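You operate a simulated robot arm through the tools that you are given. There is no shell and no other tool.

Carry out the task below with a simulated two-armed robot. There is one attempt and no reset: what you move stays moved.

TASK
Tighten and comb the flat braid, then wind it to the yellow line.
Fine: pull the handle first; stand the green comb back in its tray; push the handle back, swing the lever off, wind with the orange knob, swing the lever back; the blue comb and the other braids stay as they are.
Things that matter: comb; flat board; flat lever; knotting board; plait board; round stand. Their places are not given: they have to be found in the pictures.

The check looks at the end state, three seconds after you hand in, the way a careful person would. Anything else that was tipped, shoved, dropped, spilled or broken makes it a failure.

THE ROBOT
Two 7-joint arms with fingered hands on one trunk that stands fixed in place. Base frame: the origin is at the foot of the trunk, x ahead of it, y to its left, z up; the work surface is at about z = 0.818. Units: m, rad, N and s.
The left shoulder is at [0.079, 0.125, 1.118], the right one opposite. With the tool pointing down near the work surface each hand reaches from about 0.46 to 0.82 m from the base axis, measured 20 degrees to its own side. Payload 3.6 kg a hand.
The TCP of each hand is the grasp point between the finger pads, 0.03 m short of the fingertips. In the tool frame z runs along the fingers and y along their closing line. The gripper opens to 0.104 m. The gripper's body begins 0.035 m behind the TCP. The gripper is a hand of 4 fingers: y runs from the thumb to the fingers, the wrist lies at [-0.015, -0.104, -0.178] in the tool frame.
Orientation is told as [roll, pitch, yaw] about the base's x, y, z axes, in that order, counted from this pose: with the fingers straight down and the wrist toward the robot, the tool's x, y and z point along [0, 1, 0], [1, 0, 0] and [0, 0, -1] of the base frame.

THE INTERFACE
- The arms move only by the tool play_rows. It takes "left_targets", "right_targets" or both (then of equal length, played together; a hand with none holds still); each is one flat list of numbers, 6 for each row, row after row: the shift along the tool's x, y, z in units of 200 mm (1.0 is 200 mm), then the turn, a rotation vector about the tool's x, y, z in units of 60 degrees (1.0 is 60 degrees). In form: [dx, dy, dz, rx, ry, rz, dx, dy, dz, rx, ry, rz, ...]. A call has 1 to 20 rows; each row is the pose to reach, as a shift and turn from the pose commanded when the call began, along the tool's axes at that moment. A call with a number of a shift or a turn outside -1 to 1 is refused whole. Each row takes 0.2 s and may step no farther than 0.05 m and 0.15 rad from the row before; otherwise, the whole call is refused. A pose out of reach is approached as far as the arm can. The call stops where the force on the tool passes 90 N (or 10 N more than at its start, if that is more) or the arm is blocked; 0.2 s more then pass. In this call time passes only in rows, and 0.2 s behind the last. It gives the time, the measured TCP pose, the force on the tool (base axes), the opening and the grip force at its end, in the units of the frame above (readings bear some noise), with the torque about the TCP (base axes, N m) and any sound that the robot's microphone picked up.
- Cameras (640 x 400 px; columns grow to the right, rows downward): "scene" is now at [0.1921, 0.0194, 1.2619]; the picture's right is [0.16, -0.99, 0.00], its down [-0.53, -0.09, -0.84] and it looks along [0.83, 0.14, -0.54] (base axes); focal length 214 px, centre (320, 200). "left" rides on the left gripper at [-0.061, -0.092, -0.13] in its tool frame; the picture's right is [-0.81, -0.28, 0.52], its down [0.53, -0.71, 0.46] and it looks along [0.24, 0.64, 0.72] (tool axes); focal length 275 px, centre (320, 200). "right" rides on the right gripper at [0.061, -0.092, -0.13] in its tool frame; the picture's right is [-0.81, 0.28, -0.52], its down [-0.53, -0.71, 0.46] and it looks along [-0.24, 0.64, 0.72] (tool axes); focal length 275 px, centre (320, 200).
- snapshot(camera): a new picture of that camera. No time passes.
- raise_lower(by): slides the trunk up (or, below 0, down) by that many m; the arms and the scene camera ride with it, the base frame stays. It gives what a move gives, with no picture.
- curl_fingers(index, middle, ring, thumb_bend, thumb_turn, hand): sets how far each is bent, from 0 (flat) to 1 (curled in); at 0.3 the hand is open as for a grip, at 0.7 the pads meet at the TCP. One left out holds its place. A second passes; each finger stops where it meets its share of the squeeze, and holds until it gets a number again. It is the only way to open and close the hand. It gives what a move gives, with no picture; readings hold the bend of each and the force on the fingers (four entries, about 0 where the hand has none), thumb and palm. thumb_turn goes from beside the hand (0) to across from the fingers (1), as for a grip.
- pan_tilt(pan, tilt): turns the head with the scene camera to pan (to the left, within 1.396 rad either way) and tilt (down, from -0.506 to 1.204), counted from straight ahead of the robot. It gives what a move gives.
- locate(camera, pixels): for up to 12 pixels [column, row] of the newest picture of that camera ("zoom" is the newest enlarged one), the place [x, y, z] in the base frame of the surface seen there, good to about 0.003 m, but the place of the scene camera against the robot may be out by one fixed shift of up to 0.012 m in any direction. No time passes.
- zoom(camera, box): a new picture of the part [left, top, right, bottom] of that camera's present view, enlarged. No time passes.
- sign_off(): hands the job in; it is judged then, once.

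Unless the task says otherwise, let go and move clear before handing in.

The tools are called after "Emit:" by a JSON object that holds its "fn" and its "kwargs". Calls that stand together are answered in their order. play_rows: Moves the arms, as the interface text tells. Its arguments: {"type":"object","properties":{"left_targets":{"type":"array"},"right_targets":{"type":"array"}},"required":[]} The other tools are called the same way: raise_lower (by) slides the trunk up or down; curl_fingers (index, middle, ring, thumb_bend, thumb_turn, hand) moves the fingers one by one; pan_tilt (pan, tilt) turns the head that bears the scene camera; snapshot (camera) takes a picture; locate (camera, pixels) gives the place of the surface under pixels of a picture; zoom (camera, box) takes an enlarged picture of a part of a camera's view; sign_off () hands the job in.

At the start:

```text
time: 0.0
left_tool_pos: [0.5697, 0.0343, 1.132]
left_orientation: [-0.001, -0.001, 0.0]
left_ft_force: [0.1, -0.8, -0.5]
left_moment: [0.05, 0.0, -0.01]
left_width: 0.1037
left_finger_force: 0.1
left_shape: jaw
left_bend: [0.3, 0.3, 0.3, 0.3, 0.98]
left_finger forces: [0.1, 0.0, 0.0, 0.0, 0.1, 0.0]
right_tool_pos: [0.4556, -0.3156, 1.1355]
right_orientation: [0.001, 0.0, -0.001]
right_ft_force: [-0.3, -0.3, -0.2]
right_moment: [0.01, -0.01, -0.01]
right_width: 0.1038
right_finger_force: 0.1
right_shape: jaw
right_bend: [0.3, 0.3, 0.3, 0.3, 0.98]
right_finger forces: [0.0, 0.0, 0.1, 0.0, 0.1, 0.0]
trunk travel left (down, up): [-0.35, 0.186]
head pan, tilt: [0.166, 0.569]
```

scene: 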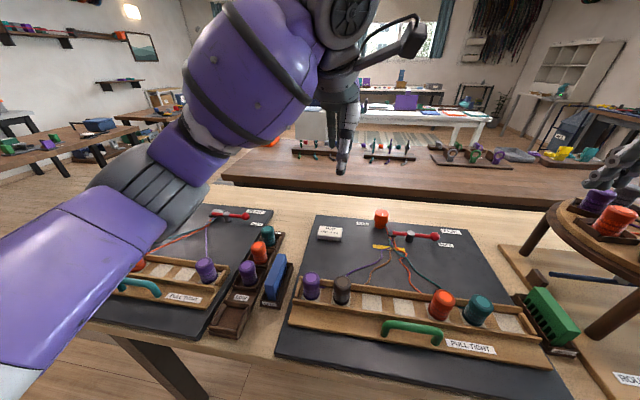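
right: 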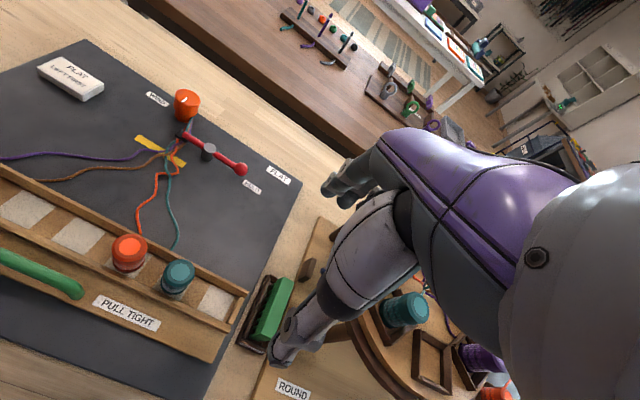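
left: 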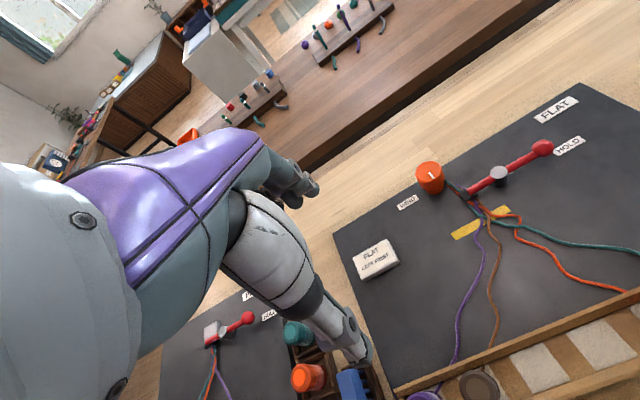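

The pictures show the flat board in the middle, with its green handle near scene (412,330), red lever at (415,236) and orange knob at (381,218). The green comb is at (550,318). I'll zoom in to study these.

Emit:
{"fn": "zoom", "kwargs": {"camera": "scene", "box": [270, 200, 590, 400]}}

Emit:
{"fn": "zoom", "kwargs": {"camera": "left", "box": [330, 80, 640, 280]}}

Emit:
{"fn": "zoom", "kwargs": {"camera": "right", "box": [0, 30, 320, 230]}}

Emit:
{"fn": "zoom", "kwargs": {"camera": "right", "box": [80, 200, 400, 400]}}

```text
2.00 times, centred on (430, 300) of scene
```

zoom: 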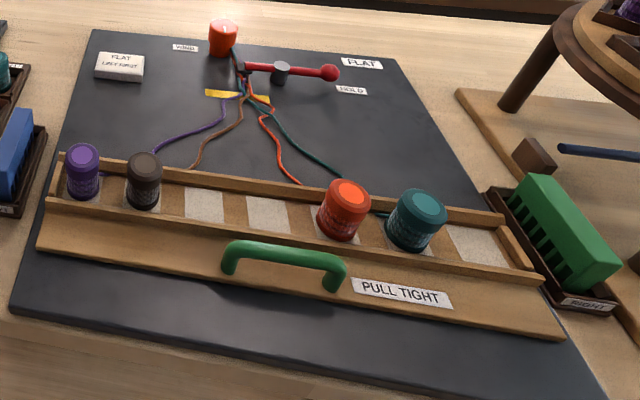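

```text
2.00 times, centred on (485, 180) of left
```

zoom: 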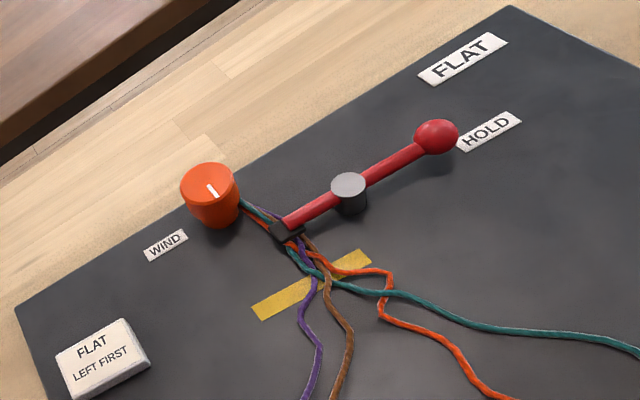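

```text
2.00 times, centred on (160, 130) of right
```

zoom: 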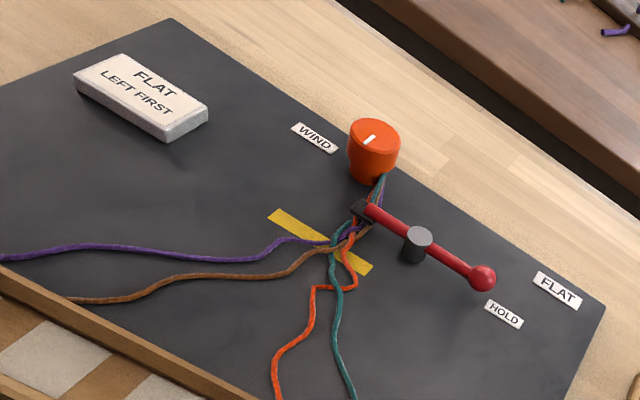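

```text
2.00 times, centred on (240, 300) of right
```

zoom: 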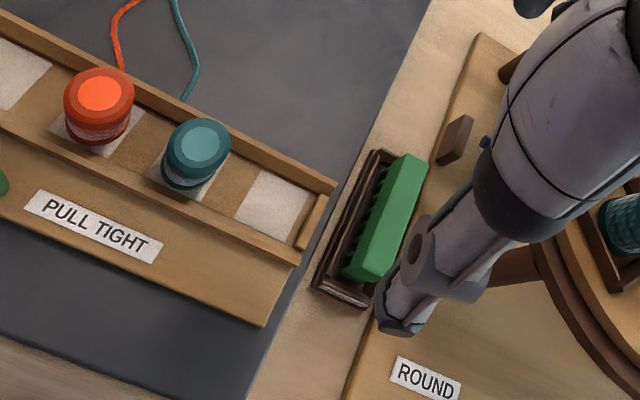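

Zooms show the handle (285,260 in zoom), comb in tray and lever. I'll locate key points in the scene.

Emit:
{"fn": "zoom", "kwargs": {"camera": "scene", "box": [480, 240, 640, 340]}}

Emit:
{"fn": "locate", "kwargs": {"camera": "scene", "pixels": [[386, 323], [412, 326], [438, 332], [381, 212], [398, 234], [410, 236], [434, 236], [376, 246], [404, 250], [300, 345], [316, 216], [463, 228]]}}

Emit:
{"fn": "locate", "kwargs": {"camera": "right", "pixels": [[271, 306], [284, 280], [258, 335], [290, 282], [258, 310], [262, 345], [247, 343], [270, 277], [309, 268], [306, 275], [187, 100], [240, 168]]}}

Emit:
{"fn": "locate", "kwargs": {"camera": "left", "pixels": [[431, 168], [500, 172], [543, 148], [470, 192], [458, 233], [510, 212], [486, 188], [485, 210], [493, 217], [518, 218], [500, 183], [430, 190]]}}

```text
4.00 times, centred on (560, 290) of scene
```

zoom: 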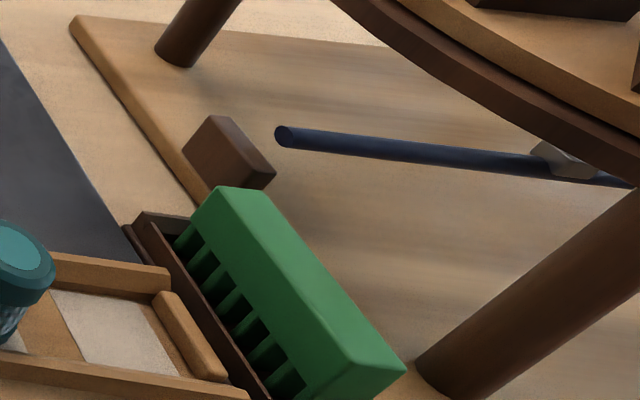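

```text
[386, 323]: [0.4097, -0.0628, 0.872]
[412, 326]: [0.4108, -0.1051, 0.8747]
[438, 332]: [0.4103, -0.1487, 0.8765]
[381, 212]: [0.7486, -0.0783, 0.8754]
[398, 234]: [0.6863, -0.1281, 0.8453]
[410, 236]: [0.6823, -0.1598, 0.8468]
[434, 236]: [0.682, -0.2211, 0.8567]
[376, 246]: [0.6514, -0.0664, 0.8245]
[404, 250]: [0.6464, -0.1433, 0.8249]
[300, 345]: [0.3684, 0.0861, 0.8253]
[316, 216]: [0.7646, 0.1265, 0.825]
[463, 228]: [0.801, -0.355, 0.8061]
```

```text
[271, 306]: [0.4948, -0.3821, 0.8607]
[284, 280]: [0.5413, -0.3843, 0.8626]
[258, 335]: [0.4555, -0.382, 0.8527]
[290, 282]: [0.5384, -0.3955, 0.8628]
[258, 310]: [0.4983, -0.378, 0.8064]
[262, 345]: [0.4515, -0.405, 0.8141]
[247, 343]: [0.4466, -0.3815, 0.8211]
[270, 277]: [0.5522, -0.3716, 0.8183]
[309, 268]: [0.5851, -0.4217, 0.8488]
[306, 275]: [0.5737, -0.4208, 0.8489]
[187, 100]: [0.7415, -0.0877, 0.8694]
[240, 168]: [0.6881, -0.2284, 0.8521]
```

```text
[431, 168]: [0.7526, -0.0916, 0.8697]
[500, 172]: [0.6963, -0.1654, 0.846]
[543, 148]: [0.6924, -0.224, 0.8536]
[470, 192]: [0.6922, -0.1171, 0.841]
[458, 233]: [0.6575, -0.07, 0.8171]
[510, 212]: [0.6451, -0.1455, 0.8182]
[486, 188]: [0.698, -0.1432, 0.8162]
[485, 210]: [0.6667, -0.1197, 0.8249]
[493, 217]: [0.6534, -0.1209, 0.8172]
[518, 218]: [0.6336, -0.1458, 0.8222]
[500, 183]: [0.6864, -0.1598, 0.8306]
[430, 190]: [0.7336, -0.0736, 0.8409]
```

The lever, knob and comb positions from the hand cameras agree to a few mm; the scene camera is off by about (-0.006,+0.007,+0.005). Next I'll locate the tray parts and look around at the rest.

Emit:
{"fn": "locate", "kwargs": {"camera": "right", "pixels": [[10, 258], [45, 275], [80, 292], [127, 312], [100, 262], [60, 245], [30, 225], [226, 300], [237, 300], [214, 355], [90, 300], [205, 320]]}}

Emit:
{"fn": "locate", "kwargs": {"camera": "scene", "pixels": [[300, 320], [400, 340], [470, 350], [545, 365], [370, 300], [370, 285], [420, 289], [296, 305], [530, 330], [443, 338], [384, 333], [420, 300]]}}

Emit:
{"fn": "pan_tilt", "kwargs": {"pan": -0.4, "tilt": 0.7}}

Emit:
{"fn": "snapshot", "kwargs": {"camera": "scene"}}

Emit:
{"fn": "pan_tilt", "kwargs": {"pan": 0.6, "tilt": 0.7}}

Emit:
{"fn": "snapshot", "kwargs": {"camera": "scene"}}

Emit:
{"fn": "pan_tilt", "kwargs": {"pan": -0.1, "tilt": 0.9}}

Emit:
{"fn": "snapshot", "kwargs": {"camera": "scene"}}

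```text
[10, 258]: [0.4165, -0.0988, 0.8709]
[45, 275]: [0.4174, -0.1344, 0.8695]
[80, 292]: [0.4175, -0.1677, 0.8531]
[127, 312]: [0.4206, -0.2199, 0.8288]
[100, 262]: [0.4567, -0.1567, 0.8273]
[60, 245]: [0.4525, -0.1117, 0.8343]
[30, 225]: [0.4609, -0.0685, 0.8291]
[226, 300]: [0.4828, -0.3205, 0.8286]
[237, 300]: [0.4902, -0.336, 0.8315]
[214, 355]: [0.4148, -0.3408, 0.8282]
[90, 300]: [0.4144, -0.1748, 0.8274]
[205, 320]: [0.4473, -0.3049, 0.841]
```

```text
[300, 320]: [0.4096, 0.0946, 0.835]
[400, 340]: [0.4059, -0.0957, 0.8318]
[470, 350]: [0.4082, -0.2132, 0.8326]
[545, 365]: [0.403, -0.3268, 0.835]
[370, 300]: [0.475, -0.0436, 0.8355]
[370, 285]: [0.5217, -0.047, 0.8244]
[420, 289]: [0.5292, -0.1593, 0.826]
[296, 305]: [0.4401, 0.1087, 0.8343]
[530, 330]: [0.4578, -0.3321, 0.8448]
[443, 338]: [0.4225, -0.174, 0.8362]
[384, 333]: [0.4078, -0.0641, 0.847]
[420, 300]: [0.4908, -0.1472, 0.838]
```

```text
time: 1.0
left_tool_pos: [0.5682, 0.0336, 1.1307]
left_orientation: [0.001, 0.0, 0.001]
left_ft_force: [0.4, -0.1, -0.8]
left_moment: [0.0, 0.01, 0.0]
left_width: 0.1039
left_finger_force: 0.1
left_shape: jaw
left_bend: [0.3, 0.3, 0.3, 0.3, 0.98]
left_finger forces: [0.0, 0.1, 0.1, 0.0, 0.0, 0.0]
right_tool_pos: [0.4552, -0.3146, 1.1357]
right_orientation: [-0.001, -0.001, 0.0]
right_ft_force: [-0.3, 0.2, -0.2]
right_moment: [0.0, -0.01, 0.03]
right_width: 0.1039
right_finger_force: 0.0
right_shape: jaw
right_bend: [0.3, 0.3, 0.3, 0.3, 0.98]
right_finger forces: [0.0, 0.1, 0.0, 0.1, 0.1, 0.0]
trunk travel left (down, up): [-0.35, 0.186]
head pan, tilt: [-0.4, 0.7]
```

```text
taken
```

scene: 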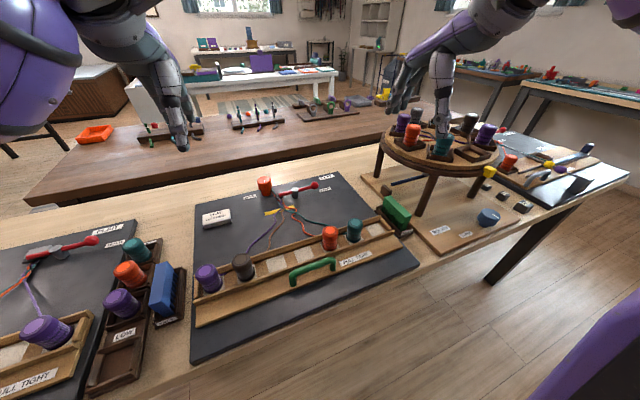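

```text
time: 2.2
left_tool_pos: [0.5687, 0.0335, 1.1308]
left_orientation: [0.0, 0.0, 0.002]
left_ft_force: [-0.3, 0.1, -0.1]
left_moment: [0.0, 0.03, -0.01]
left_width: 0.1037
left_finger_force: 0.0
left_shape: jaw
left_bend: [0.3, 0.3, 0.3, 0.3, 0.98]
left_finger forces: [0.1, 0.0, 0.0, 0.1, 0.1, 0.0]
right_tool_pos: [0.4562, -0.3155, 1.1364]
right_orientation: [-0.001, 0.001, 0.0]
right_ft_force: [0.5, -0.4, 0.4]
right_moment: [-0.01, 0.02, -0.01]
right_width: 0.1038
right_finger_force: 0.1
right_shape: jaw
right_bend: [0.3, 0.3, 0.3, 0.3, 0.98]
right_finger forces: [0.1, 0.1, 0.0, 0.0, 0.0, 0.1]
trunk travel left (down, up): [-0.35, 0.186]
head pan, tilt: [0.6, 0.7]
```

```text
taken
```

scene: 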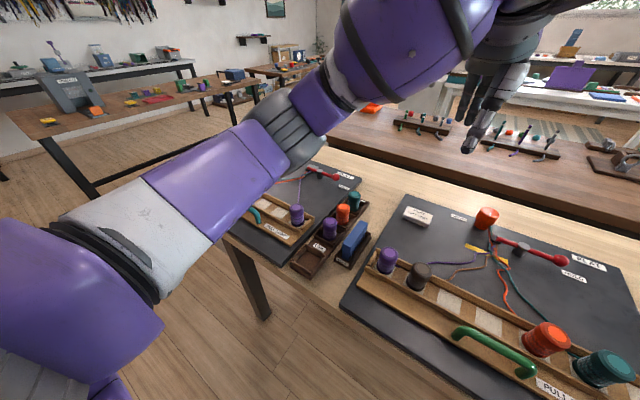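

```text
time: 3.3
left_tool_pos: [0.5691, 0.0346, 1.1306]
left_orientation: [0.001, 0.0, -0.002]
left_ft_force: [-0.1, 0.5, 0.2]
left_moment: [-0.03, -0.01, -0.03]
left_width: 0.104
left_finger_force: 0.0
left_shape: jaw
left_bend: [0.3, 0.3, 0.3, 0.3, 0.98]
left_finger forces: [0.1, 0.1, 0.0, 0.0, 0.0, 0.1]
right_tool_pos: [0.4554, -0.316, 1.137]
right_orientation: [0.0, 0.0, 0.0]
right_ft_force: [0.0, 0.2, -0.4]
right_moment: [0.01, 0.0, -0.01]
right_width: 0.1038
right_finger_force: 0.1
right_shape: jaw
right_bend: [0.3, 0.3, 0.3, 0.3, 0.98]
right_finger forces: [0.0, 0.1, 0.1, 0.1, 0.0, 0.1]
trunk travel left (down, up): [-0.35, 0.186]
head pan, tilt: [-0.099, 0.901]
```

```text
taken
```

scene: 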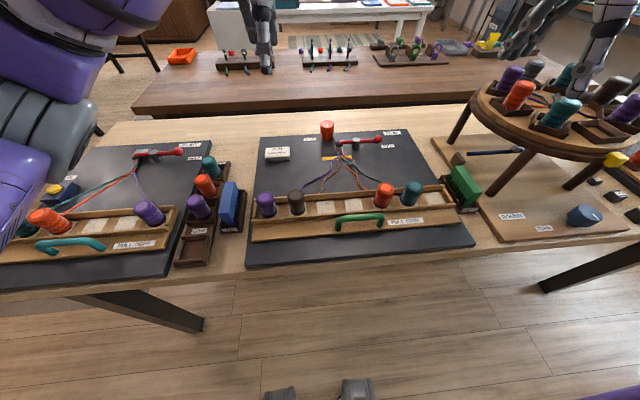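

Now the whole bench is visible: plait board at (100,210), flat board at (355,190), round stand at right. I'll zoom for detail.

Emit:
{"fn": "zoom", "kwargs": {"camera": "scene", "box": [240, 110, 480, 260]}}

Emit:
{"fn": "zoom", "kwargs": {"camera": "scene", "box": [0, 130, 256, 290]}}

Emit:
{"fn": "zoom", "kwargs": {"camera": "scene", "box": [420, 90, 640, 240]}}

Emit:
{"fn": "zoom", "kwargs": {"camera": "scene", "box": [310, 112, 410, 180]}}

```text
2.67 times, centred on (360, 185) of scene
```

zoom: 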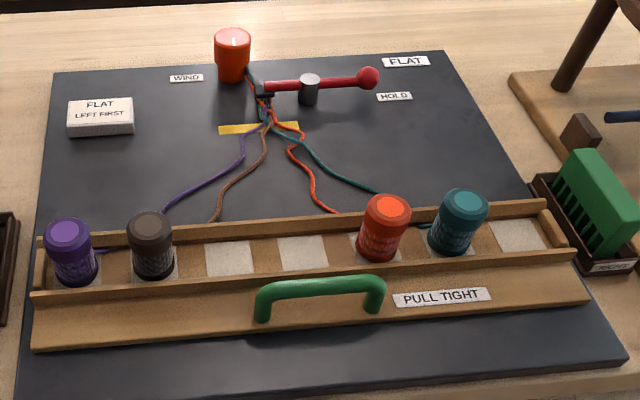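

```text
2.50 times, centred on (128, 210) of scene
```

zoom: 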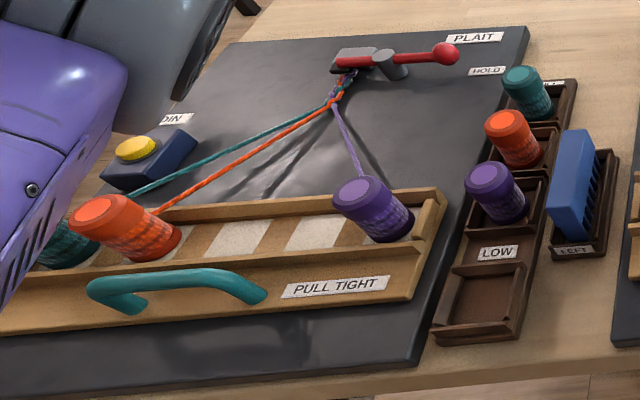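

```text
2.67 times, centred on (530, 165) of scene
```

zoom: 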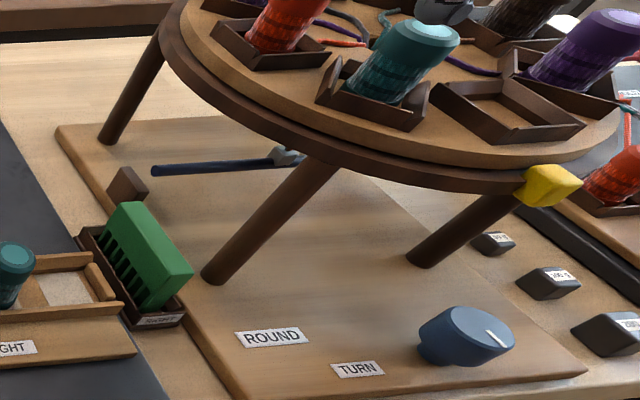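

```text
5.88 times, centred on (360, 146) of scene
```

zoom: 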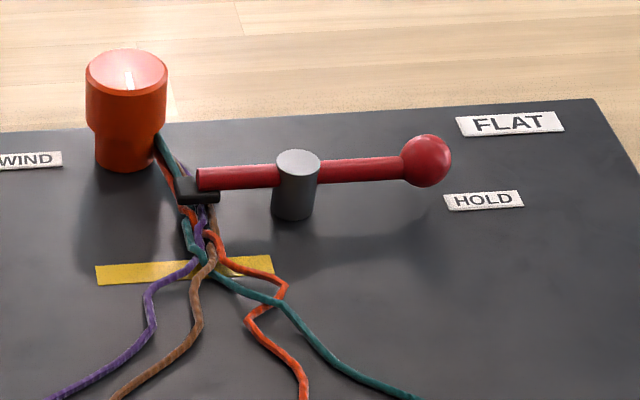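

The flat braid's tray, handle (zoom 320,285), comb in the RIGHT tray and the lever/knob are all clear. First I'll raise the trunk so the hands can work close in, then move the left hand out of the way.

Emit:
{"fn": "raise_lower", "kwargs": {"by": 0.15}}

Emit:
{"fn": "play_rows", "kwargs": {"left_targets": [0.2, 0, 0, 0, 0, 0, 0.4, 0, 0, 0, 0, 0, 0.6, 0, 0, 0, 0, 0, 0.8, 0, 0, 0, 0, 0, 1.0, 0, 0, 0, 0, 0]}}

Emit:
{"fn": "snapshot", "kwargs": {"camera": "right"}}

Emit:
{"fn": "snapshot", "kwargs": {"camera": "scene"}}

```text
time: 5.1
left_tool_pos: [0.5696, 0.0326, 1.2801]
left_orientation: [-0.001, 0.001, 0.0]
left_ft_force: [-1.3, 0.4, 0.1]
left_moment: [-0.02, 0.02, -0.03]
left_width: 0.1037
left_finger_force: 0.0
left_shape: jaw
left_bend: [0.3, 0.3, 0.3, 0.3, 0.98]
left_finger forces: [0.1, 0.0, 0.0, 0.1, 0.0, 0.1]
right_tool_pos: [0.4572, -0.3154, 1.285]
right_orientation: [0.0, 0.002, 0.0]
right_ft_force: [-0.6, -0.2, -0.2]
right_moment: [0.0, 0.01, 0.03]
right_width: 0.1036
right_finger_force: 0.1
right_shape: jaw
right_bend: [0.3, 0.3, 0.3, 0.3, 0.98]
right_finger forces: [0.1, 0.0, 0.0, 0.1, 0.0, 0.0]
trunk travel left (down, up): [-0.5, 0.036]
head pan, tilt: [-0.099, 0.901]
```

```text
time: 6.3
left_tool_pos: [0.5683, 0.2348, 1.282]
left_orientation: [0.0, 0.0, -0.001]
left_ft_force: [0.2, 0.1, 0.4]
left_moment: [-0.03, 0.0, -0.02]
left_width: 0.1038
left_finger_force: 0.1
left_shape: jaw
left_bend: [0.3, 0.3, 0.3, 0.3, 0.98]
left_finger forces: [0.0, 0.0, 0.0, 0.0, 0.1, 0.0]
right_tool_pos: [0.4561, -0.3155, 1.286]
right_orientation: [-0.002, 0.001, 0.001]
right_ft_force: [0.5, -0.3, -0.3]
right_moment: [-0.02, -0.01, -0.02]
right_width: 0.1035
right_finger_force: 0.1
right_shape: jaw
right_bend: [0.3, 0.3, 0.3, 0.3, 0.98]
right_finger forces: [0.0, 0.0, 0.0, 0.0, 0.0, 0.0]
trunk travel left (down, up): [-0.5, 0.036]
head pan, tilt: [-0.099, 0.901]
```

```text
taken
```

right: 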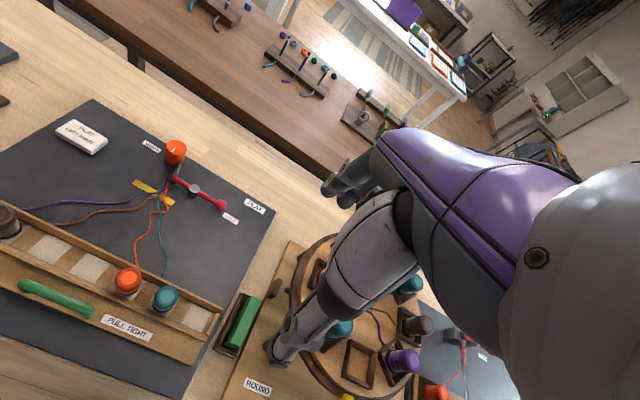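

```text
taken
```

scene: 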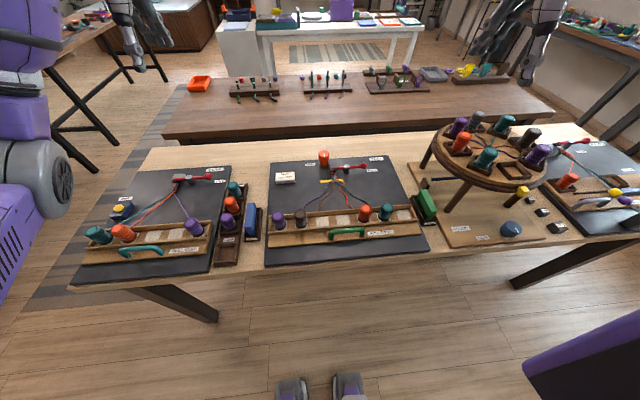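

The handle appears in the right camera at about (55,298). I'll locate it precisely along with the posts, bobbins and tray front.

Emit:
{"fn": "zoom", "kwargs": {"camera": "right", "box": [0, 240, 240, 390]}}

Emit:
{"fn": "locate", "kwargs": {"camera": "right", "pixels": [[25, 285], [55, 298], [85, 311], [88, 316], [23, 290], [128, 272], [165, 292], [8, 212], [60, 310], [240, 325], [245, 308], [232, 345]]}}

```text
2.67 times, centred on (120, 315) of right
```

zoom: 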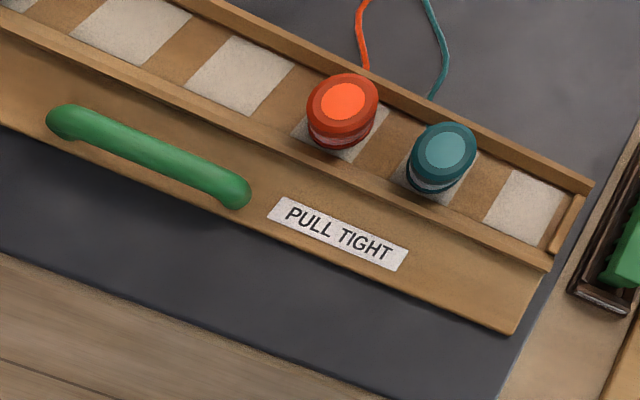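

```text
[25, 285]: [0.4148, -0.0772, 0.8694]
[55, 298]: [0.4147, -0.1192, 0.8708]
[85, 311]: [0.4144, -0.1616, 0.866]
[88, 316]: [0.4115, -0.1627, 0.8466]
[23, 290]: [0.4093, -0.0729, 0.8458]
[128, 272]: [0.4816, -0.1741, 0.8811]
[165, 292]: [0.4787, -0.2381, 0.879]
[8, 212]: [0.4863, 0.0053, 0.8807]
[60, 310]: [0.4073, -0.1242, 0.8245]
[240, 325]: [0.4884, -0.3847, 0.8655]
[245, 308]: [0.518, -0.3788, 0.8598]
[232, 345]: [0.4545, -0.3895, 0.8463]
```

The handle bar runs y -0.07..-0.165 at x≈0.415, top z≈0.871. I'll half-close the right hand and bring it above the handle.

Emit:
{"fn": "curl_fingers", "kwargs": {"hand": "right", "index": 0.45, "middle": 0.45, "ring": 0.45, "thumb_bend": 0.45, "thumb_turn": 1.0}}

Emit:
{"fn": "play_rows", "kwargs": {"right_targets": [0.125, -0.025, 0.11, 0, 0, 0, 0.25, -0.05, 0.22, 0, 0, 0, 0.375, -0.075, 0.33, 0, 0, 0, 0.5, -0.1, 0.44, 0, 0, 0, 0.625, -0.125, 0.55, 0, 0, 0, 0.75, -0.15, 0.66, 0, 0, 0, 0.875, -0.175, 0.77, 0, 0, 0, 1.0, -0.2, 0.88, 0, 0, 0]}}

Emit:
{"fn": "snapshot", "kwargs": {"camera": "right"}}

Emit:
{"fn": "snapshot", "kwargs": {"camera": "scene"}}

Emit:
{"fn": "snapshot", "kwargs": {"camera": "left"}}

```text
time: 7.3
left_tool_pos: [0.5684, 0.2339, 1.2831]
left_orientation: [-0.001, 0.0, 0.0]
left_ft_force: [-0.7, -0.2, -0.4]
left_moment: [0.02, -0.01, 0.01]
left_width: 0.1036
left_finger_force: 0.0
left_shape: jaw
left_bend: [0.3, 0.3, 0.3, 0.3, 0.98]
left_finger forces: [0.0, 0.0, 0.1, 0.0, 0.0, 0.1]
right_tool_pos: [0.4574, -0.3153, 1.2856]
right_orientation: [0.001, 0.0, 0.0]
right_ft_force: [0.7, -0.2, 0.5]
right_moment: [-0.02, -0.01, -0.01]
right_width: 0.0653
right_finger_force: 0.1
right_shape: fingers
right_bend: [0.45, 0.45, 0.45, 0.45, 0.99]
right_finger forces: [0.1, 0.1, 0.1, 0.0, 0.1, 0.0]
trunk travel left (down, up): [-0.5, 0.036]
head pan, tilt: [-0.099, 0.901]
```

```text
time: 9.1
left_tool_pos: [0.5687, 0.2335, 1.2817]
left_orientation: [-0.001, 0.002, 0.001]
left_ft_force: [0.3, -0.4, -0.5]
left_moment: [0.04, 0.04, -0.04]
left_width: 0.1038
left_finger_force: 0.0
left_shape: jaw
left_bend: [0.3, 0.3, 0.3, 0.3, 0.98]
left_finger forces: [0.1, 0.1, 0.0, 0.1, 0.1, 0.1]
right_tool_pos: [0.4166, -0.1165, 1.1082]
right_orientation: [0.0, 0.0, 0.0]
right_ft_force: [0.2, -0.7, 0.0]
right_moment: [0.0, 0.01, 0.0]
right_width: 0.0652
right_finger_force: 0.0
right_shape: fingers
right_bend: [0.45, 0.45, 0.45, 0.45, 0.99]
right_finger forces: [0.1, 0.0, 0.1, 0.0, 0.0, 0.0]
trunk travel left (down, up): [-0.5, 0.036]
head pan, tilt: [-0.099, 0.901]
```

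```text
taken
```

right: 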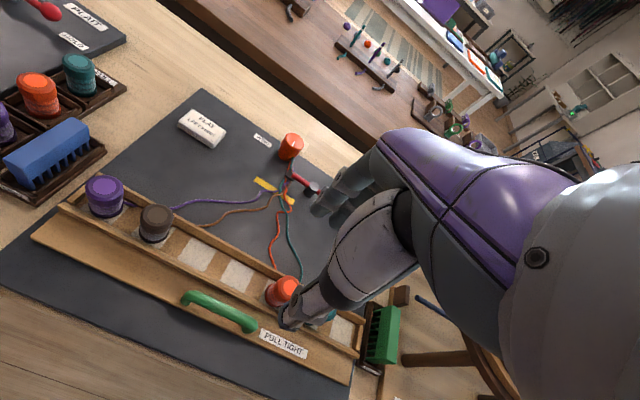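

```text
taken
```

scene: 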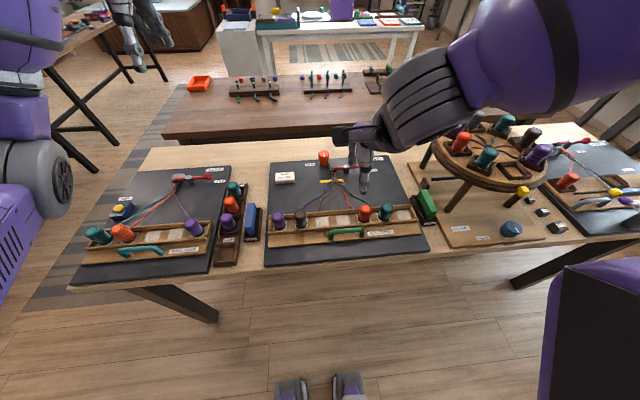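

```text
taken
```

left: 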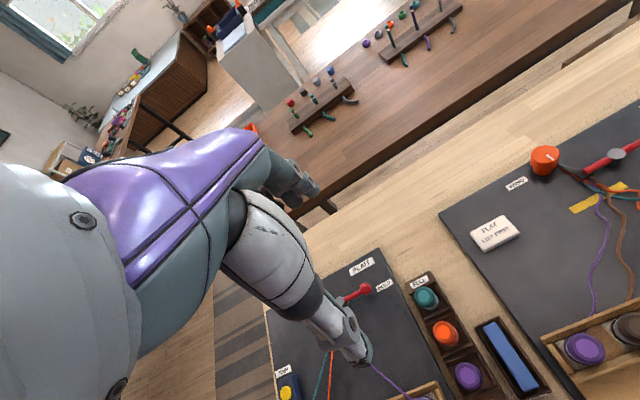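

Hand is above the handle at (0.417,-0.117,1.108). I'll re-locate the handle from this closer view before descending.

Emit:
{"fn": "zoom", "kwargs": {"camera": "right", "box": [140, 260, 380, 400]}}

Emit:
{"fn": "locate", "kwargs": {"camera": "right", "pixels": [[188, 295], [215, 308], [248, 325], [225, 300], [218, 303], [228, 292], [156, 215], [284, 285], [240, 295]]}}

```text
2.67 times, centred on (260, 330) of right
```

zoom: 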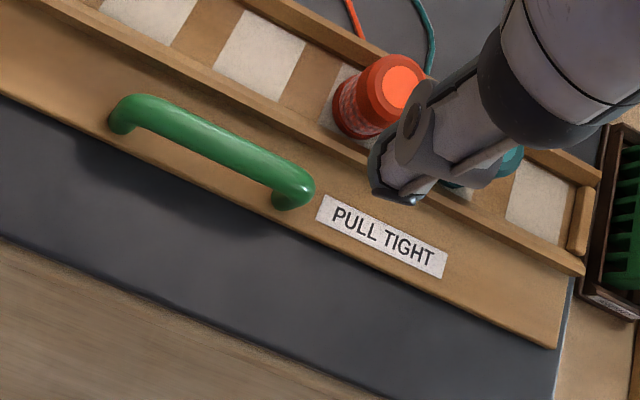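

```text
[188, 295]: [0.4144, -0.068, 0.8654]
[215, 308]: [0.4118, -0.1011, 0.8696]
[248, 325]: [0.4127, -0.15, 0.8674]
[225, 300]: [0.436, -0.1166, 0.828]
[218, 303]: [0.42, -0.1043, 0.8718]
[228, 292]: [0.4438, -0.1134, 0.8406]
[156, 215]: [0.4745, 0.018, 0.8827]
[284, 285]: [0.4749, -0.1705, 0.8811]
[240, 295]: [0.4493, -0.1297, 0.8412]
```

The bar's axis is at x≈0.416, centre y≈-0.11; the rail behind is at z 0.841. I'll descend to just above it.

Emit:
{"fn": "play_rows", "kwargs": {"right_targets": [0, 0, 0.2, 0, 0, 0, 0.01, 0, 0.4, 0, 0, 0, 0.02, 0, 0.6, 0, 0, 0, 0.02, 0.005, 0.8, 0, 0, 0, 0.02, 0.005, 0.95, 0, 0, 0]}}

Emit:
{"fn": "snapshot", "kwargs": {"camera": "right"}}

Emit:
{"fn": "snapshot", "kwargs": {"camera": "scene"}}

```text
time: 10.3
left_tool_pos: [0.5692, 0.2337, 1.2833]
left_orientation: [-0.001, 0.001, 0.0]
left_ft_force: [-0.1, -0.8, 0.4]
left_moment: [-0.01, -0.04, 0.03]
left_width: 0.1036
left_finger_force: 0.1
left_shape: jaw
left_bend: [0.3, 0.3, 0.3, 0.3, 0.98]
left_finger forces: [0.1, 0.0, 0.1, 0.0, 0.1, 0.0]
right_tool_pos: [0.4168, -0.1175, 0.9233]
right_orientation: [0.002, -0.001, 0.001]
right_ft_force: [0.3, -0.4, 1.2]
right_moment: [-0.02, 0.03, 0.01]
right_width: 0.0653
right_finger_force: 0.1
right_shape: fingers
right_bend: [0.45, 0.45, 0.45, 0.45, 0.99]
right_finger forces: [0.0, 0.0, 0.0, 0.0, 0.0, 0.1]
right hand out of reach, approached as far as the arm can: row 5
trunk travel left (down, up): [-0.5, 0.036]
head pan, tilt: [-0.099, 0.901]
```

```text
taken
```

right: 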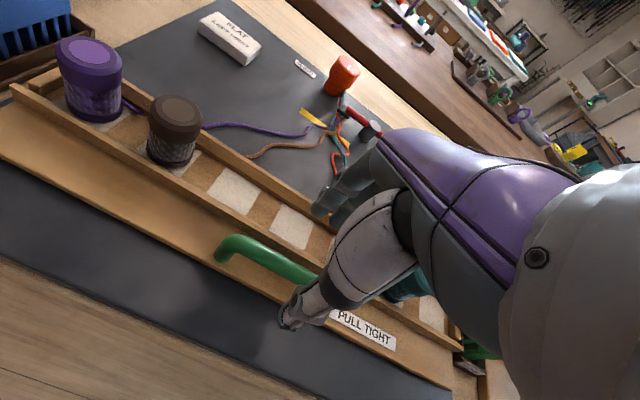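

```text
taken
```

scene: 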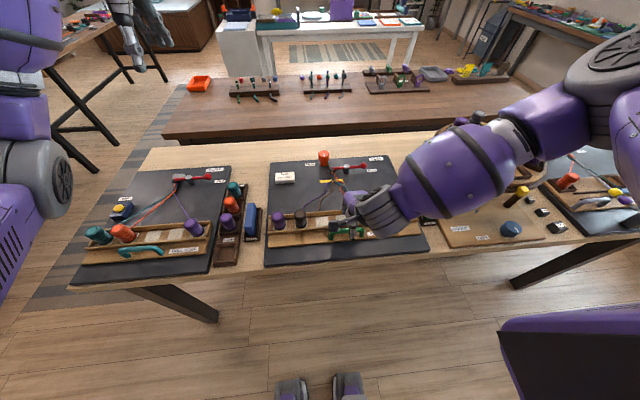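

The wrist came too near the shoulder (row 5 out of reach at z≈0.923), and the forearm passes over the round stand. I'll back up and tilt the hand by +20° pitch so the wrist sits farther out, checking the stand's height first.

Emit:
{"fn": "play_rows", "kwargs": {"right_targets": [0, 0, -0.1, 0, 0, 0, 0, 0, -0.2, 0.11, 0, 0, 0, 0, -0.2, 0.22, 0, 0, 0, 0, -0.2, 0.34, 0, 0]}}

Emit:
{"fn": "snapshot", "kwargs": {"camera": "scene"}}

Emit:
{"fn": "snapshot", "kwargs": {"camera": "right"}}

Emit:
{"fn": "locate", "kwargs": {"camera": "scene", "pixels": [[480, 170], [540, 130], [450, 160], [400, 200], [420, 170], [510, 200], [550, 130], [525, 195]]}}

```text
time: 11.3
left_tool_pos: [0.5684, 0.2335, 1.2818]
left_orientation: [0.001, 0.001, -0.001]
left_ft_force: [0.7, -0.3, 0.6]
left_moment: [0.0, -0.02, -0.01]
left_width: 0.1036
left_finger_force: 0.1
left_shape: jaw
left_bend: [0.3, 0.3, 0.3, 0.3, 0.98]
left_finger forces: [0.1, 0.0, 0.0, 0.1, 0.1, 0.0]
right_tool_pos: [0.4162, -0.1158, 0.9637]
right_orientation: [0.001, 0.359, 0.0]
right_ft_force: [0.0, 0.4, -0.1]
right_moment: [0.0, -0.03, -0.03]
right_width: 0.0652
right_finger_force: 0.0
right_shape: fingers
right_bend: [0.45, 0.45, 0.45, 0.45, 0.99]
right_finger forces: [0.0, 0.0, 0.0, 0.0, 0.0, 0.0]
trunk travel left (down, up): [-0.5, 0.036]
head pan, tilt: [-0.099, 0.901]
```

```text
taken
```

scene: 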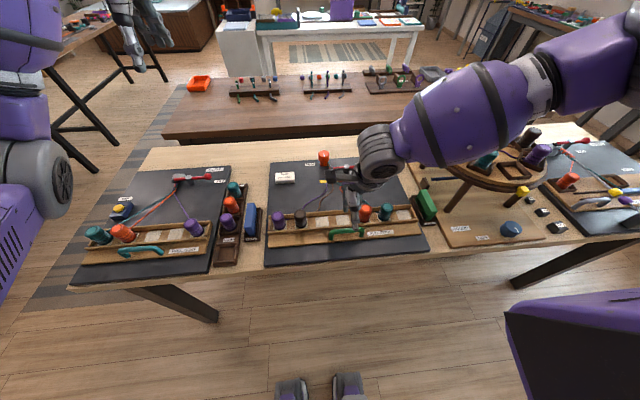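

```text
taken
```

right: 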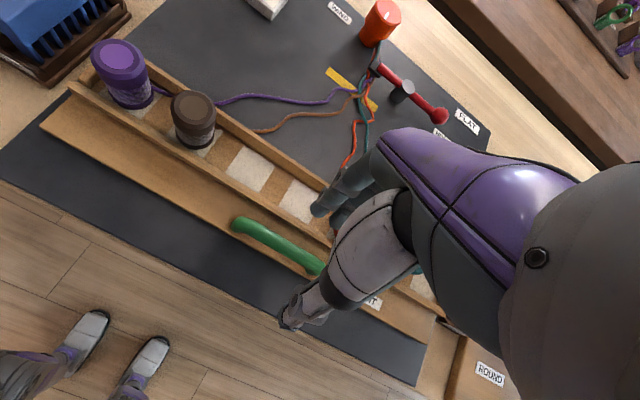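

```text
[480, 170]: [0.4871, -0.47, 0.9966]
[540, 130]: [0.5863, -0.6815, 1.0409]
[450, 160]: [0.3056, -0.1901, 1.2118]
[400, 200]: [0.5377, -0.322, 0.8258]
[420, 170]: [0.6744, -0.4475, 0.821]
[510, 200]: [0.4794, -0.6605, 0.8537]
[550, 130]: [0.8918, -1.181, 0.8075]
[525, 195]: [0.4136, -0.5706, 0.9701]
```

The stand's top is about z 1.0 while the forearm sits at x≈0.3, z≈1.2, so it is clear. Tilted, the reach is fine. I'll descend so the fingers go down behind the bar and the thumb in front.

Emit:
{"fn": "play_rows", "kwargs": {"right_targets": [0.005, 0.03, 0.1, 0, 0, 0, 0.01, 0.06, 0.2, 0, 0, 0, 0.015, 0.09, 0.29, 0, 0, 0, 0.02, 0.115, 0.375, 0, 0, 0]}}

Emit:
{"fn": "snapshot", "kwargs": {"camera": "scene"}}

Emit:
{"fn": "snapshot", "kwargs": {"camera": "right"}}

Emit:
{"fn": "zoom", "kwargs": {"camera": "scene", "box": [260, 140, 440, 260]}}

```text
time: 12.3
left_tool_pos: [0.5693, 0.2332, 1.2814]
left_orientation: [0.0, 0.0, 0.0]
left_ft_force: [0.6, 0.5, -0.5]
left_moment: [-0.01, 0.0, 0.0]
left_width: 0.1037
left_finger_force: 0.2
left_shape: jaw
left_bend: [0.3, 0.3, 0.3, 0.3, 0.98]
left_finger forces: [0.0, 0.1, 0.1, 0.0, 0.1, 0.0]
right_tool_pos: [0.4078, -0.1271, 0.8993]
right_orientation: [0.0, 0.356, -0.001]
right_ft_force: [-0.3, 0.0, 0.4]
right_moment: [-0.01, 0.02, -0.01]
right_width: 0.0653
right_finger_force: 0.0
right_shape: fingers
right_bend: [0.45, 0.45, 0.45, 0.45, 0.99]
right_finger forces: [0.0, 0.0, 0.0, 0.0, 0.0, 0.1]
right hand out of reach, approached as far as the arm can: row 3, 4
trunk travel left (down, up): [-0.5, 0.036]
head pan, tilt: [-0.099, 0.901]
```

```text
taken
```

scene: 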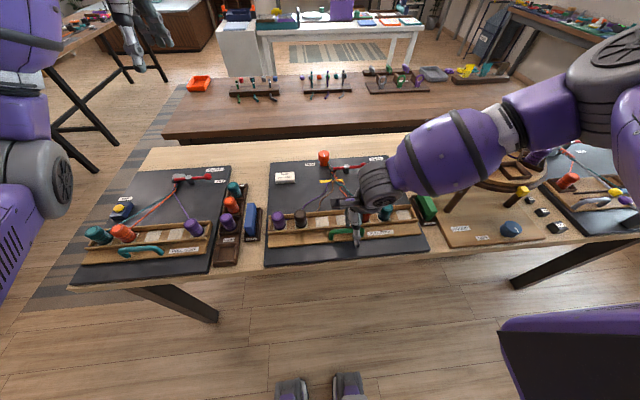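

```text
taken
```

right: 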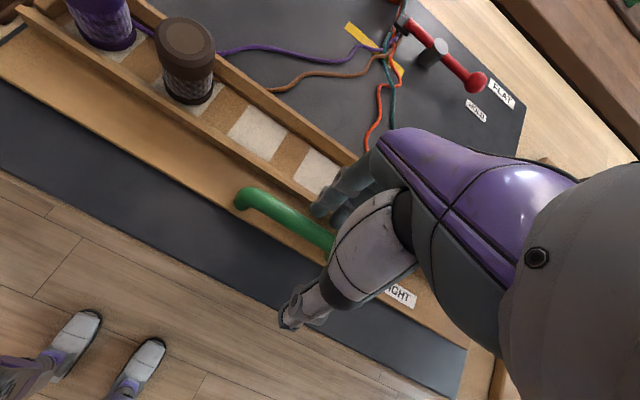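

```text
3.33 times, centred on (350, 200) of scene
```

zoom: 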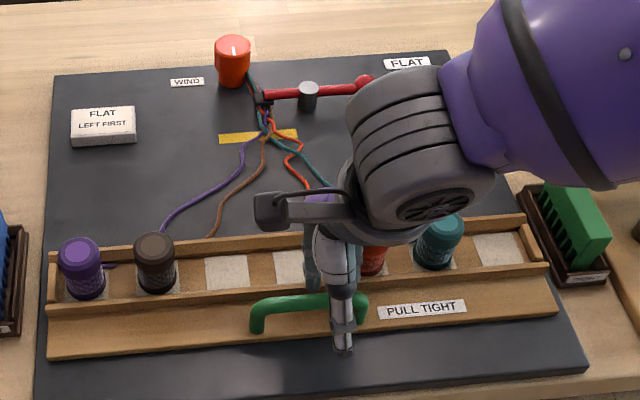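

The arm stalls at (0.408,-0.127,0.899); nothing touched. The forearm comes from the right, so I'll lift and yaw the hand about +45° to relieve the wrist.

Emit:
{"fn": "play_rows", "kwargs": {"right_targets": [0, -0.06, -0.16, 0, 0, 0, 0, -0.12, -0.3, 0, 0, 0, 0, -0.12, -0.3, 0, -0.045, -0.12, 0, -0.12, -0.3, 0, -0.09, -0.24, 0, -0.12, -0.3, 0, -0.135, -0.36, 0, -0.12, -0.3, 0, -0.18, -0.48, 0, -0.12, -0.3, 0, -0.225, -0.6, 0, -0.12, -0.3, 0, -0.263, -0.702]}}

Emit:
{"fn": "snapshot", "kwargs": {"camera": "scene"}}

Emit:
{"fn": "snapshot", "kwargs": {"camera": "right"}}

```text
time: 14.1
left_tool_pos: [0.5694, 0.2327, 1.2811]
left_orientation: [0.0, -0.001, 0.0]
left_ft_force: [0.5, -1.7, -0.3]
left_moment: [0.0, 0.0, 0.04]
left_width: 0.1037
left_finger_force: 0.2
left_shape: jaw
left_bend: [0.3, 0.3, 0.3, 0.3, 0.98]
left_finger forces: [0.0, 0.1, 0.0, 0.0, 0.0, 0.0]
right_tool_pos: [0.4061, -0.1263, 0.9647]
right_orientation: [-0.002, 0.355, 0.785]
right_ft_force: [0.0, -0.7, 0.2]
right_moment: [-0.02, 0.01, -0.01]
right_width: 0.0653
right_finger_force: 0.0
right_shape: fingers
right_bend: [0.45, 0.45, 0.45, 0.45, 0.99]
right_finger forces: [0.0, 0.0, 0.0, 0.0, 0.0, 0.0]
trunk travel left (down, up): [-0.5, 0.036]
head pan, tilt: [-0.099, 0.901]
```

```text
taken
```

scene: 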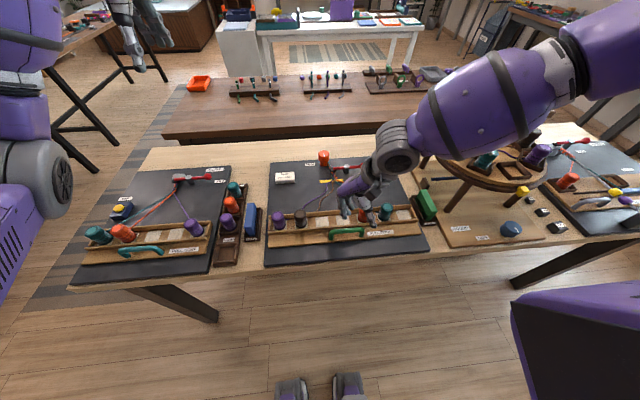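

```text
taken
```

right: 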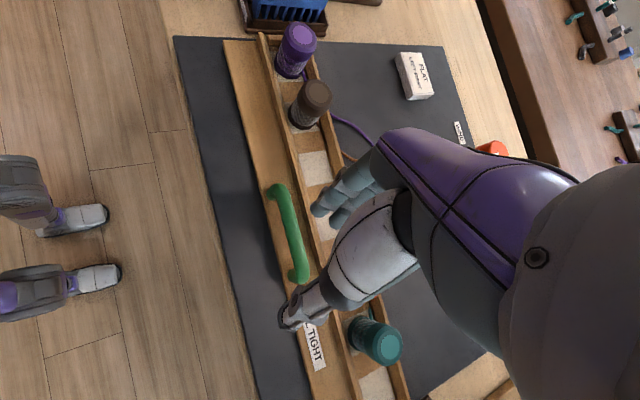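

Orientation is now pitch 20°, yaw 45°. I'll open the thumb out of the way and go in behind the bar with the three fingers as a hook.

Emit:
{"fn": "curl_fingers", "kwargs": {"hand": "right", "thumb_bend": 0.2}}

Emit:
{"fn": "play_rows", "kwargs": {"right_targets": [-0.088, 0.123, -0.0455, 0, 0, 0, -0.088, 0.19, 0.13, 0, 0, 0, -0.088, 0.235, 0.258, 0, 0, 0]}}

Emit:
{"fn": "snapshot", "kwargs": {"camera": "right"}}

Emit:
{"fn": "zoom", "kwargs": {"camera": "scene", "box": [260, 140, 440, 260]}}

```text
time: 15.1
left_tool_pos: [0.5691, 0.2339, 1.2813]
left_orientation: [0.001, 0.0, 0.0]
left_ft_force: [-0.2, 0.3, -0.1]
left_moment: [0.03, 0.01, 0.03]
left_width: 0.1039
left_finger_force: 0.0
left_shape: jaw
left_bend: [0.3, 0.3, 0.3, 0.3, 0.98]
left_finger forces: [0.1, 0.0, 0.0, 0.0, 0.0, 0.1]
right_tool_pos: [0.4061, -0.1272, 0.9647]
right_orientation: [-0.002, 0.357, 0.785]
right_ft_force: [-0.7, -0.7, -0.1]
right_moment: [0.04, 0.0, -0.01]
right_width: 0.0924
right_finger_force: 0.1
right_shape: fingers
right_bend: [0.45, 0.45, 0.45, 0.2, 0.97]
right_finger forces: [0.0, 0.0, 0.1, 0.1, 0.1, 0.0]
trunk travel left (down, up): [-0.5, 0.036]
head pan, tilt: [-0.099, 0.901]
```

```text
time: 15.9
left_tool_pos: [0.569, 0.2325, 1.2823]
left_orientation: [0.001, 0.002, -0.001]
left_ft_force: [0.5, 0.5, -0.2]
left_moment: [-0.05, -0.05, 0.0]
left_width: 0.1036
left_finger_force: 0.1
left_shape: jaw
left_bend: [0.3, 0.3, 0.3, 0.3, 0.98]
left_finger forces: [0.0, 0.0, 0.0, 0.0, 0.0, 0.1]
right_tool_pos: [0.4338, -0.1246, 0.9019]
right_orientation: [-0.001, 0.355, 0.784]
right_ft_force: [-0.3, 0.0, -0.3]
right_moment: [0.0, 0.0, -0.01]
right_width: 0.0925
right_finger_force: 0.0
right_shape: fingers
right_bend: [0.45, 0.45, 0.45, 0.2, 0.97]
right_finger forces: [0.0, 0.0, 0.0, 0.0, 0.0, 0.1]
right hand out of reach, approached as far as the arm can: row 3
trunk travel left (down, up): [-0.5, 0.036]
head pan, tilt: [-0.099, 0.901]
```

```text
taken
```

right: 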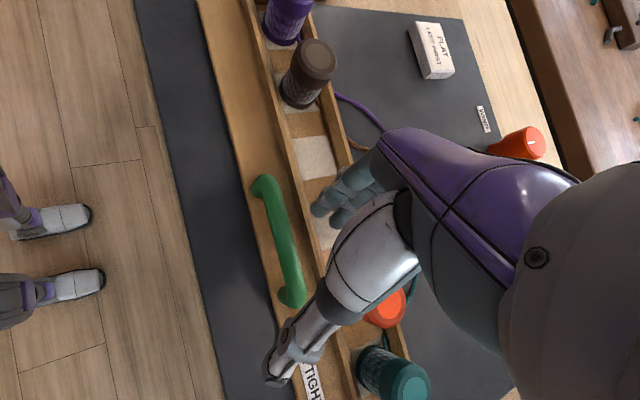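

```text
3.33 times, centred on (350, 200) of scene
```

zoom: 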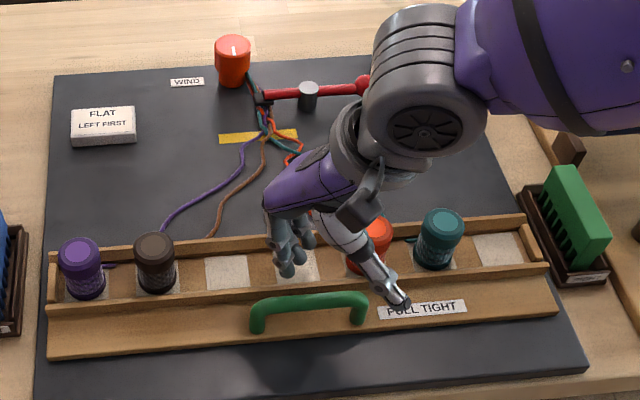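

Still blocked at z≈0.90 regardless of yaw, so the limit is how far below the shoulder the wrist can go. I'll test inward reach at a higher relative height, which would correspond to the trunk lowered.

Emit:
{"fn": "play_rows", "kwargs": {"right_targets": [0, -0.08, -0.21, 0, 0, 0, 0, -0.16, -0.42, 0, 0, 0, 0, -0.235, -0.633, 0, 0, 0, 0.08, -0.309, -0.606, 0, 0, 0, 0.158, -0.383, -0.578, 0, 0, 0, 0.237, -0.457, -0.551, 0, 0, 0]}}

```text
time: 17.3
left_tool_pos: [0.5678, 0.2334, 1.2815]
left_orientation: [0.001, -0.001, -0.001]
left_ft_force: [0.2, -0.8, -0.5]
left_moment: [-0.02, 0.01, -0.02]
left_width: 0.1038
left_finger_force: 0.0
left_shape: jaw
left_bend: [0.3, 0.3, 0.3, 0.3, 0.98]
left_finger forces: [0.0, 0.0, 0.0, 0.0, 0.0, 0.0]
right_tool_pos: [0.3676, -0.1256, 1.0387]
right_orientation: [-0.002, 0.357, 0.784]
right_ft_force: [-0.4, -0.2, -0.5]
right_moment: [-0.01, 0.0, -0.03]
right_width: 0.0924
right_finger_force: 0.1
right_shape: fingers
right_bend: [0.45, 0.45, 0.45, 0.2, 0.97]
right_finger forces: [0.0, 0.1, 0.0, 0.1, 0.0, 0.1]
trunk travel left (down, up): [-0.5, 0.036]
head pan, tilt: [-0.099, 0.901]
```

Reachable there, so I'll use a lowered trunk. Let me also test whether yaw 0 (a straight grasp on the bar) is reachable here.

Emit:
{"fn": "play_rows", "kwargs": {"right_targets": [0, 0, 0, 0, 0.044, 0.118, 0, 0, 0, 0, 0.088, 0.236, 0, 0, 0, 0, 0.132, 0.354, 0, 0, 0, 0, 0.176, 0.472, 0, 0, 0, 0, 0.22, 0.59, 0, 0, 0, 0, 0.261, 0.7035]}}

Emit:
{"fn": "snapshot", "kwargs": {"camera": "right"}}

```text
time: 18.7
left_tool_pos: [0.5689, 0.2329, 1.2808]
left_orientation: [0.0, -0.001, 0.0]
left_ft_force: [-0.2, -0.4, -0.3]
left_moment: [0.01, -0.02, 0.01]
left_width: 0.1036
left_finger_force: 0.1
left_shape: jaw
left_bend: [0.3, 0.3, 0.3, 0.3, 0.98]
left_finger forces: [0.0, 0.0, 0.0, 0.0, 0.1, 0.0]
right_tool_pos: [0.3673, -0.1241, 1.038]
right_orientation: [-0.002, 0.353, -0.003]
right_ft_force: [-0.3, -0.5, -0.5]
right_moment: [0.02, -0.02, 0.01]
right_width: 0.0924
right_finger_force: 0.0
right_shape: fingers
right_bend: [0.45, 0.45, 0.45, 0.2, 0.97]
right_finger forces: [0.0, 0.0, 0.0, 0.1, 0.0, 0.0]
trunk travel left (down, up): [-0.5, 0.036]
head pan, tilt: [-0.099, 0.901]
```

```text
taken
```

right: 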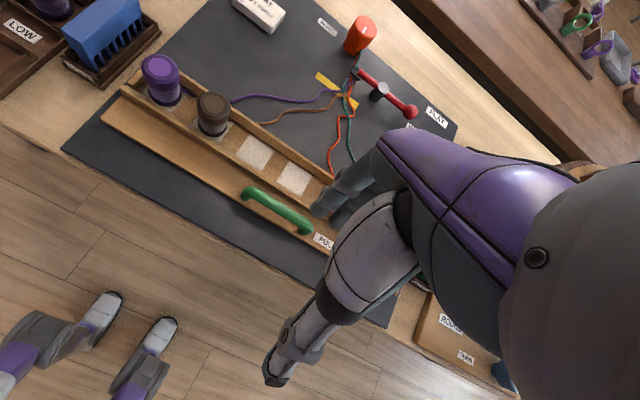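

Straight grasp with 20° pitch is reachable. I'll move to x≈0.411, y≈-0.112 and lower with the trunk.

Emit:
{"fn": "play_rows", "kwargs": {"right_targets": [0.03, 0.103, -0.038, 0, 0, 0, 0.06, 0.206, -0.077, 0, 0, 0]}}

Emit:
{"fn": "raise_lower", "kwargs": {"by": -0.125}}

Emit:
{"fn": "snapshot", "kwargs": {"camera": "right"}}

Emit:
{"fn": "zoom", "kwargs": {"camera": "scene", "box": [260, 120, 500, 270]}}

```text
time: 19.3
left_tool_pos: [0.5682, 0.2324, 1.2815]
left_orientation: [0.0, 0.0, 0.002]
left_ft_force: [-1.1, 0.4, 0.0]
left_moment: [0.03, 0.04, 0.0]
left_width: 0.1036
left_finger_force: 0.1
left_shape: jaw
left_bend: [0.3, 0.3, 0.3, 0.3, 0.98]
left_finger forces: [0.0, 0.0, 0.0, 0.0, 0.1, 0.0]
right_tool_pos: [0.4123, -0.1127, 1.0373]
right_orientation: [-0.001, 0.356, -0.001]
right_ft_force: [0.5, -0.1, 0.3]
right_moment: [0.01, 0.03, 0.0]
right_width: 0.0925
right_finger_force: 0.1
right_shape: fingers
right_bend: [0.45, 0.45, 0.45, 0.2, 0.97]
right_finger forces: [0.0, 0.0, 0.1, 0.1, 0.0, 0.0]
trunk travel left (down, up): [-0.5, 0.036]
head pan, tilt: [-0.099, 0.901]
```

```text
time: 20.8
left_tool_pos: [0.5692, 0.234, 1.1568]
left_orientation: [-0.001, -0.003, 0.001]
left_ft_force: [0.0, 0.6, 0.4]
left_moment: [-0.01, 0.0, -0.01]
left_width: 0.1037
left_finger_force: 0.1
left_shape: jaw
left_bend: [0.3, 0.3, 0.3, 0.3, 0.98]
left_finger forces: [0.1, 0.1, 0.0, 0.1, 0.1, 0.0]
right_tool_pos: [0.4113, -0.1126, 0.9138]
right_orientation: [-0.002, 0.355, -0.002]
right_ft_force: [-0.1, -0.1, 0.0]
right_moment: [-0.01, 0.0, -0.02]
right_width: 0.0922
right_finger_force: 0.1
right_shape: fingers
right_bend: [0.45, 0.45, 0.45, 0.2, 0.97]
right_finger forces: [0.0, 0.0, 0.1, 0.0, 0.1, 0.1]
trunk travel left (down, up): [-0.375, 0.161]
head pan, tilt: [-0.099, 0.901]
```

```text
taken
```

right: 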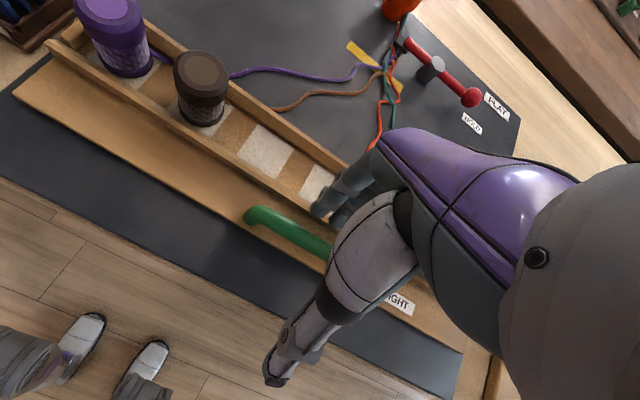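

```text
2.67 times, centred on (380, 195) of scene
```

zoom: 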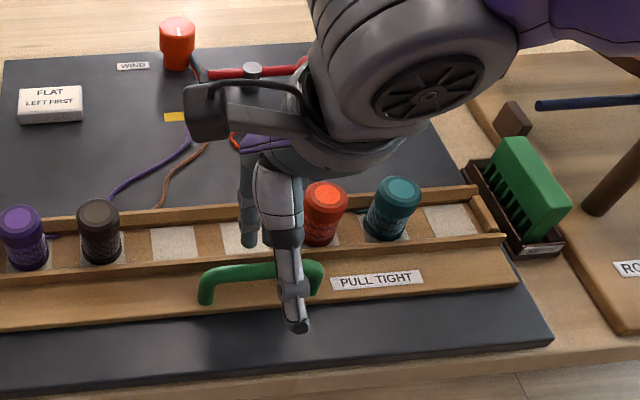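

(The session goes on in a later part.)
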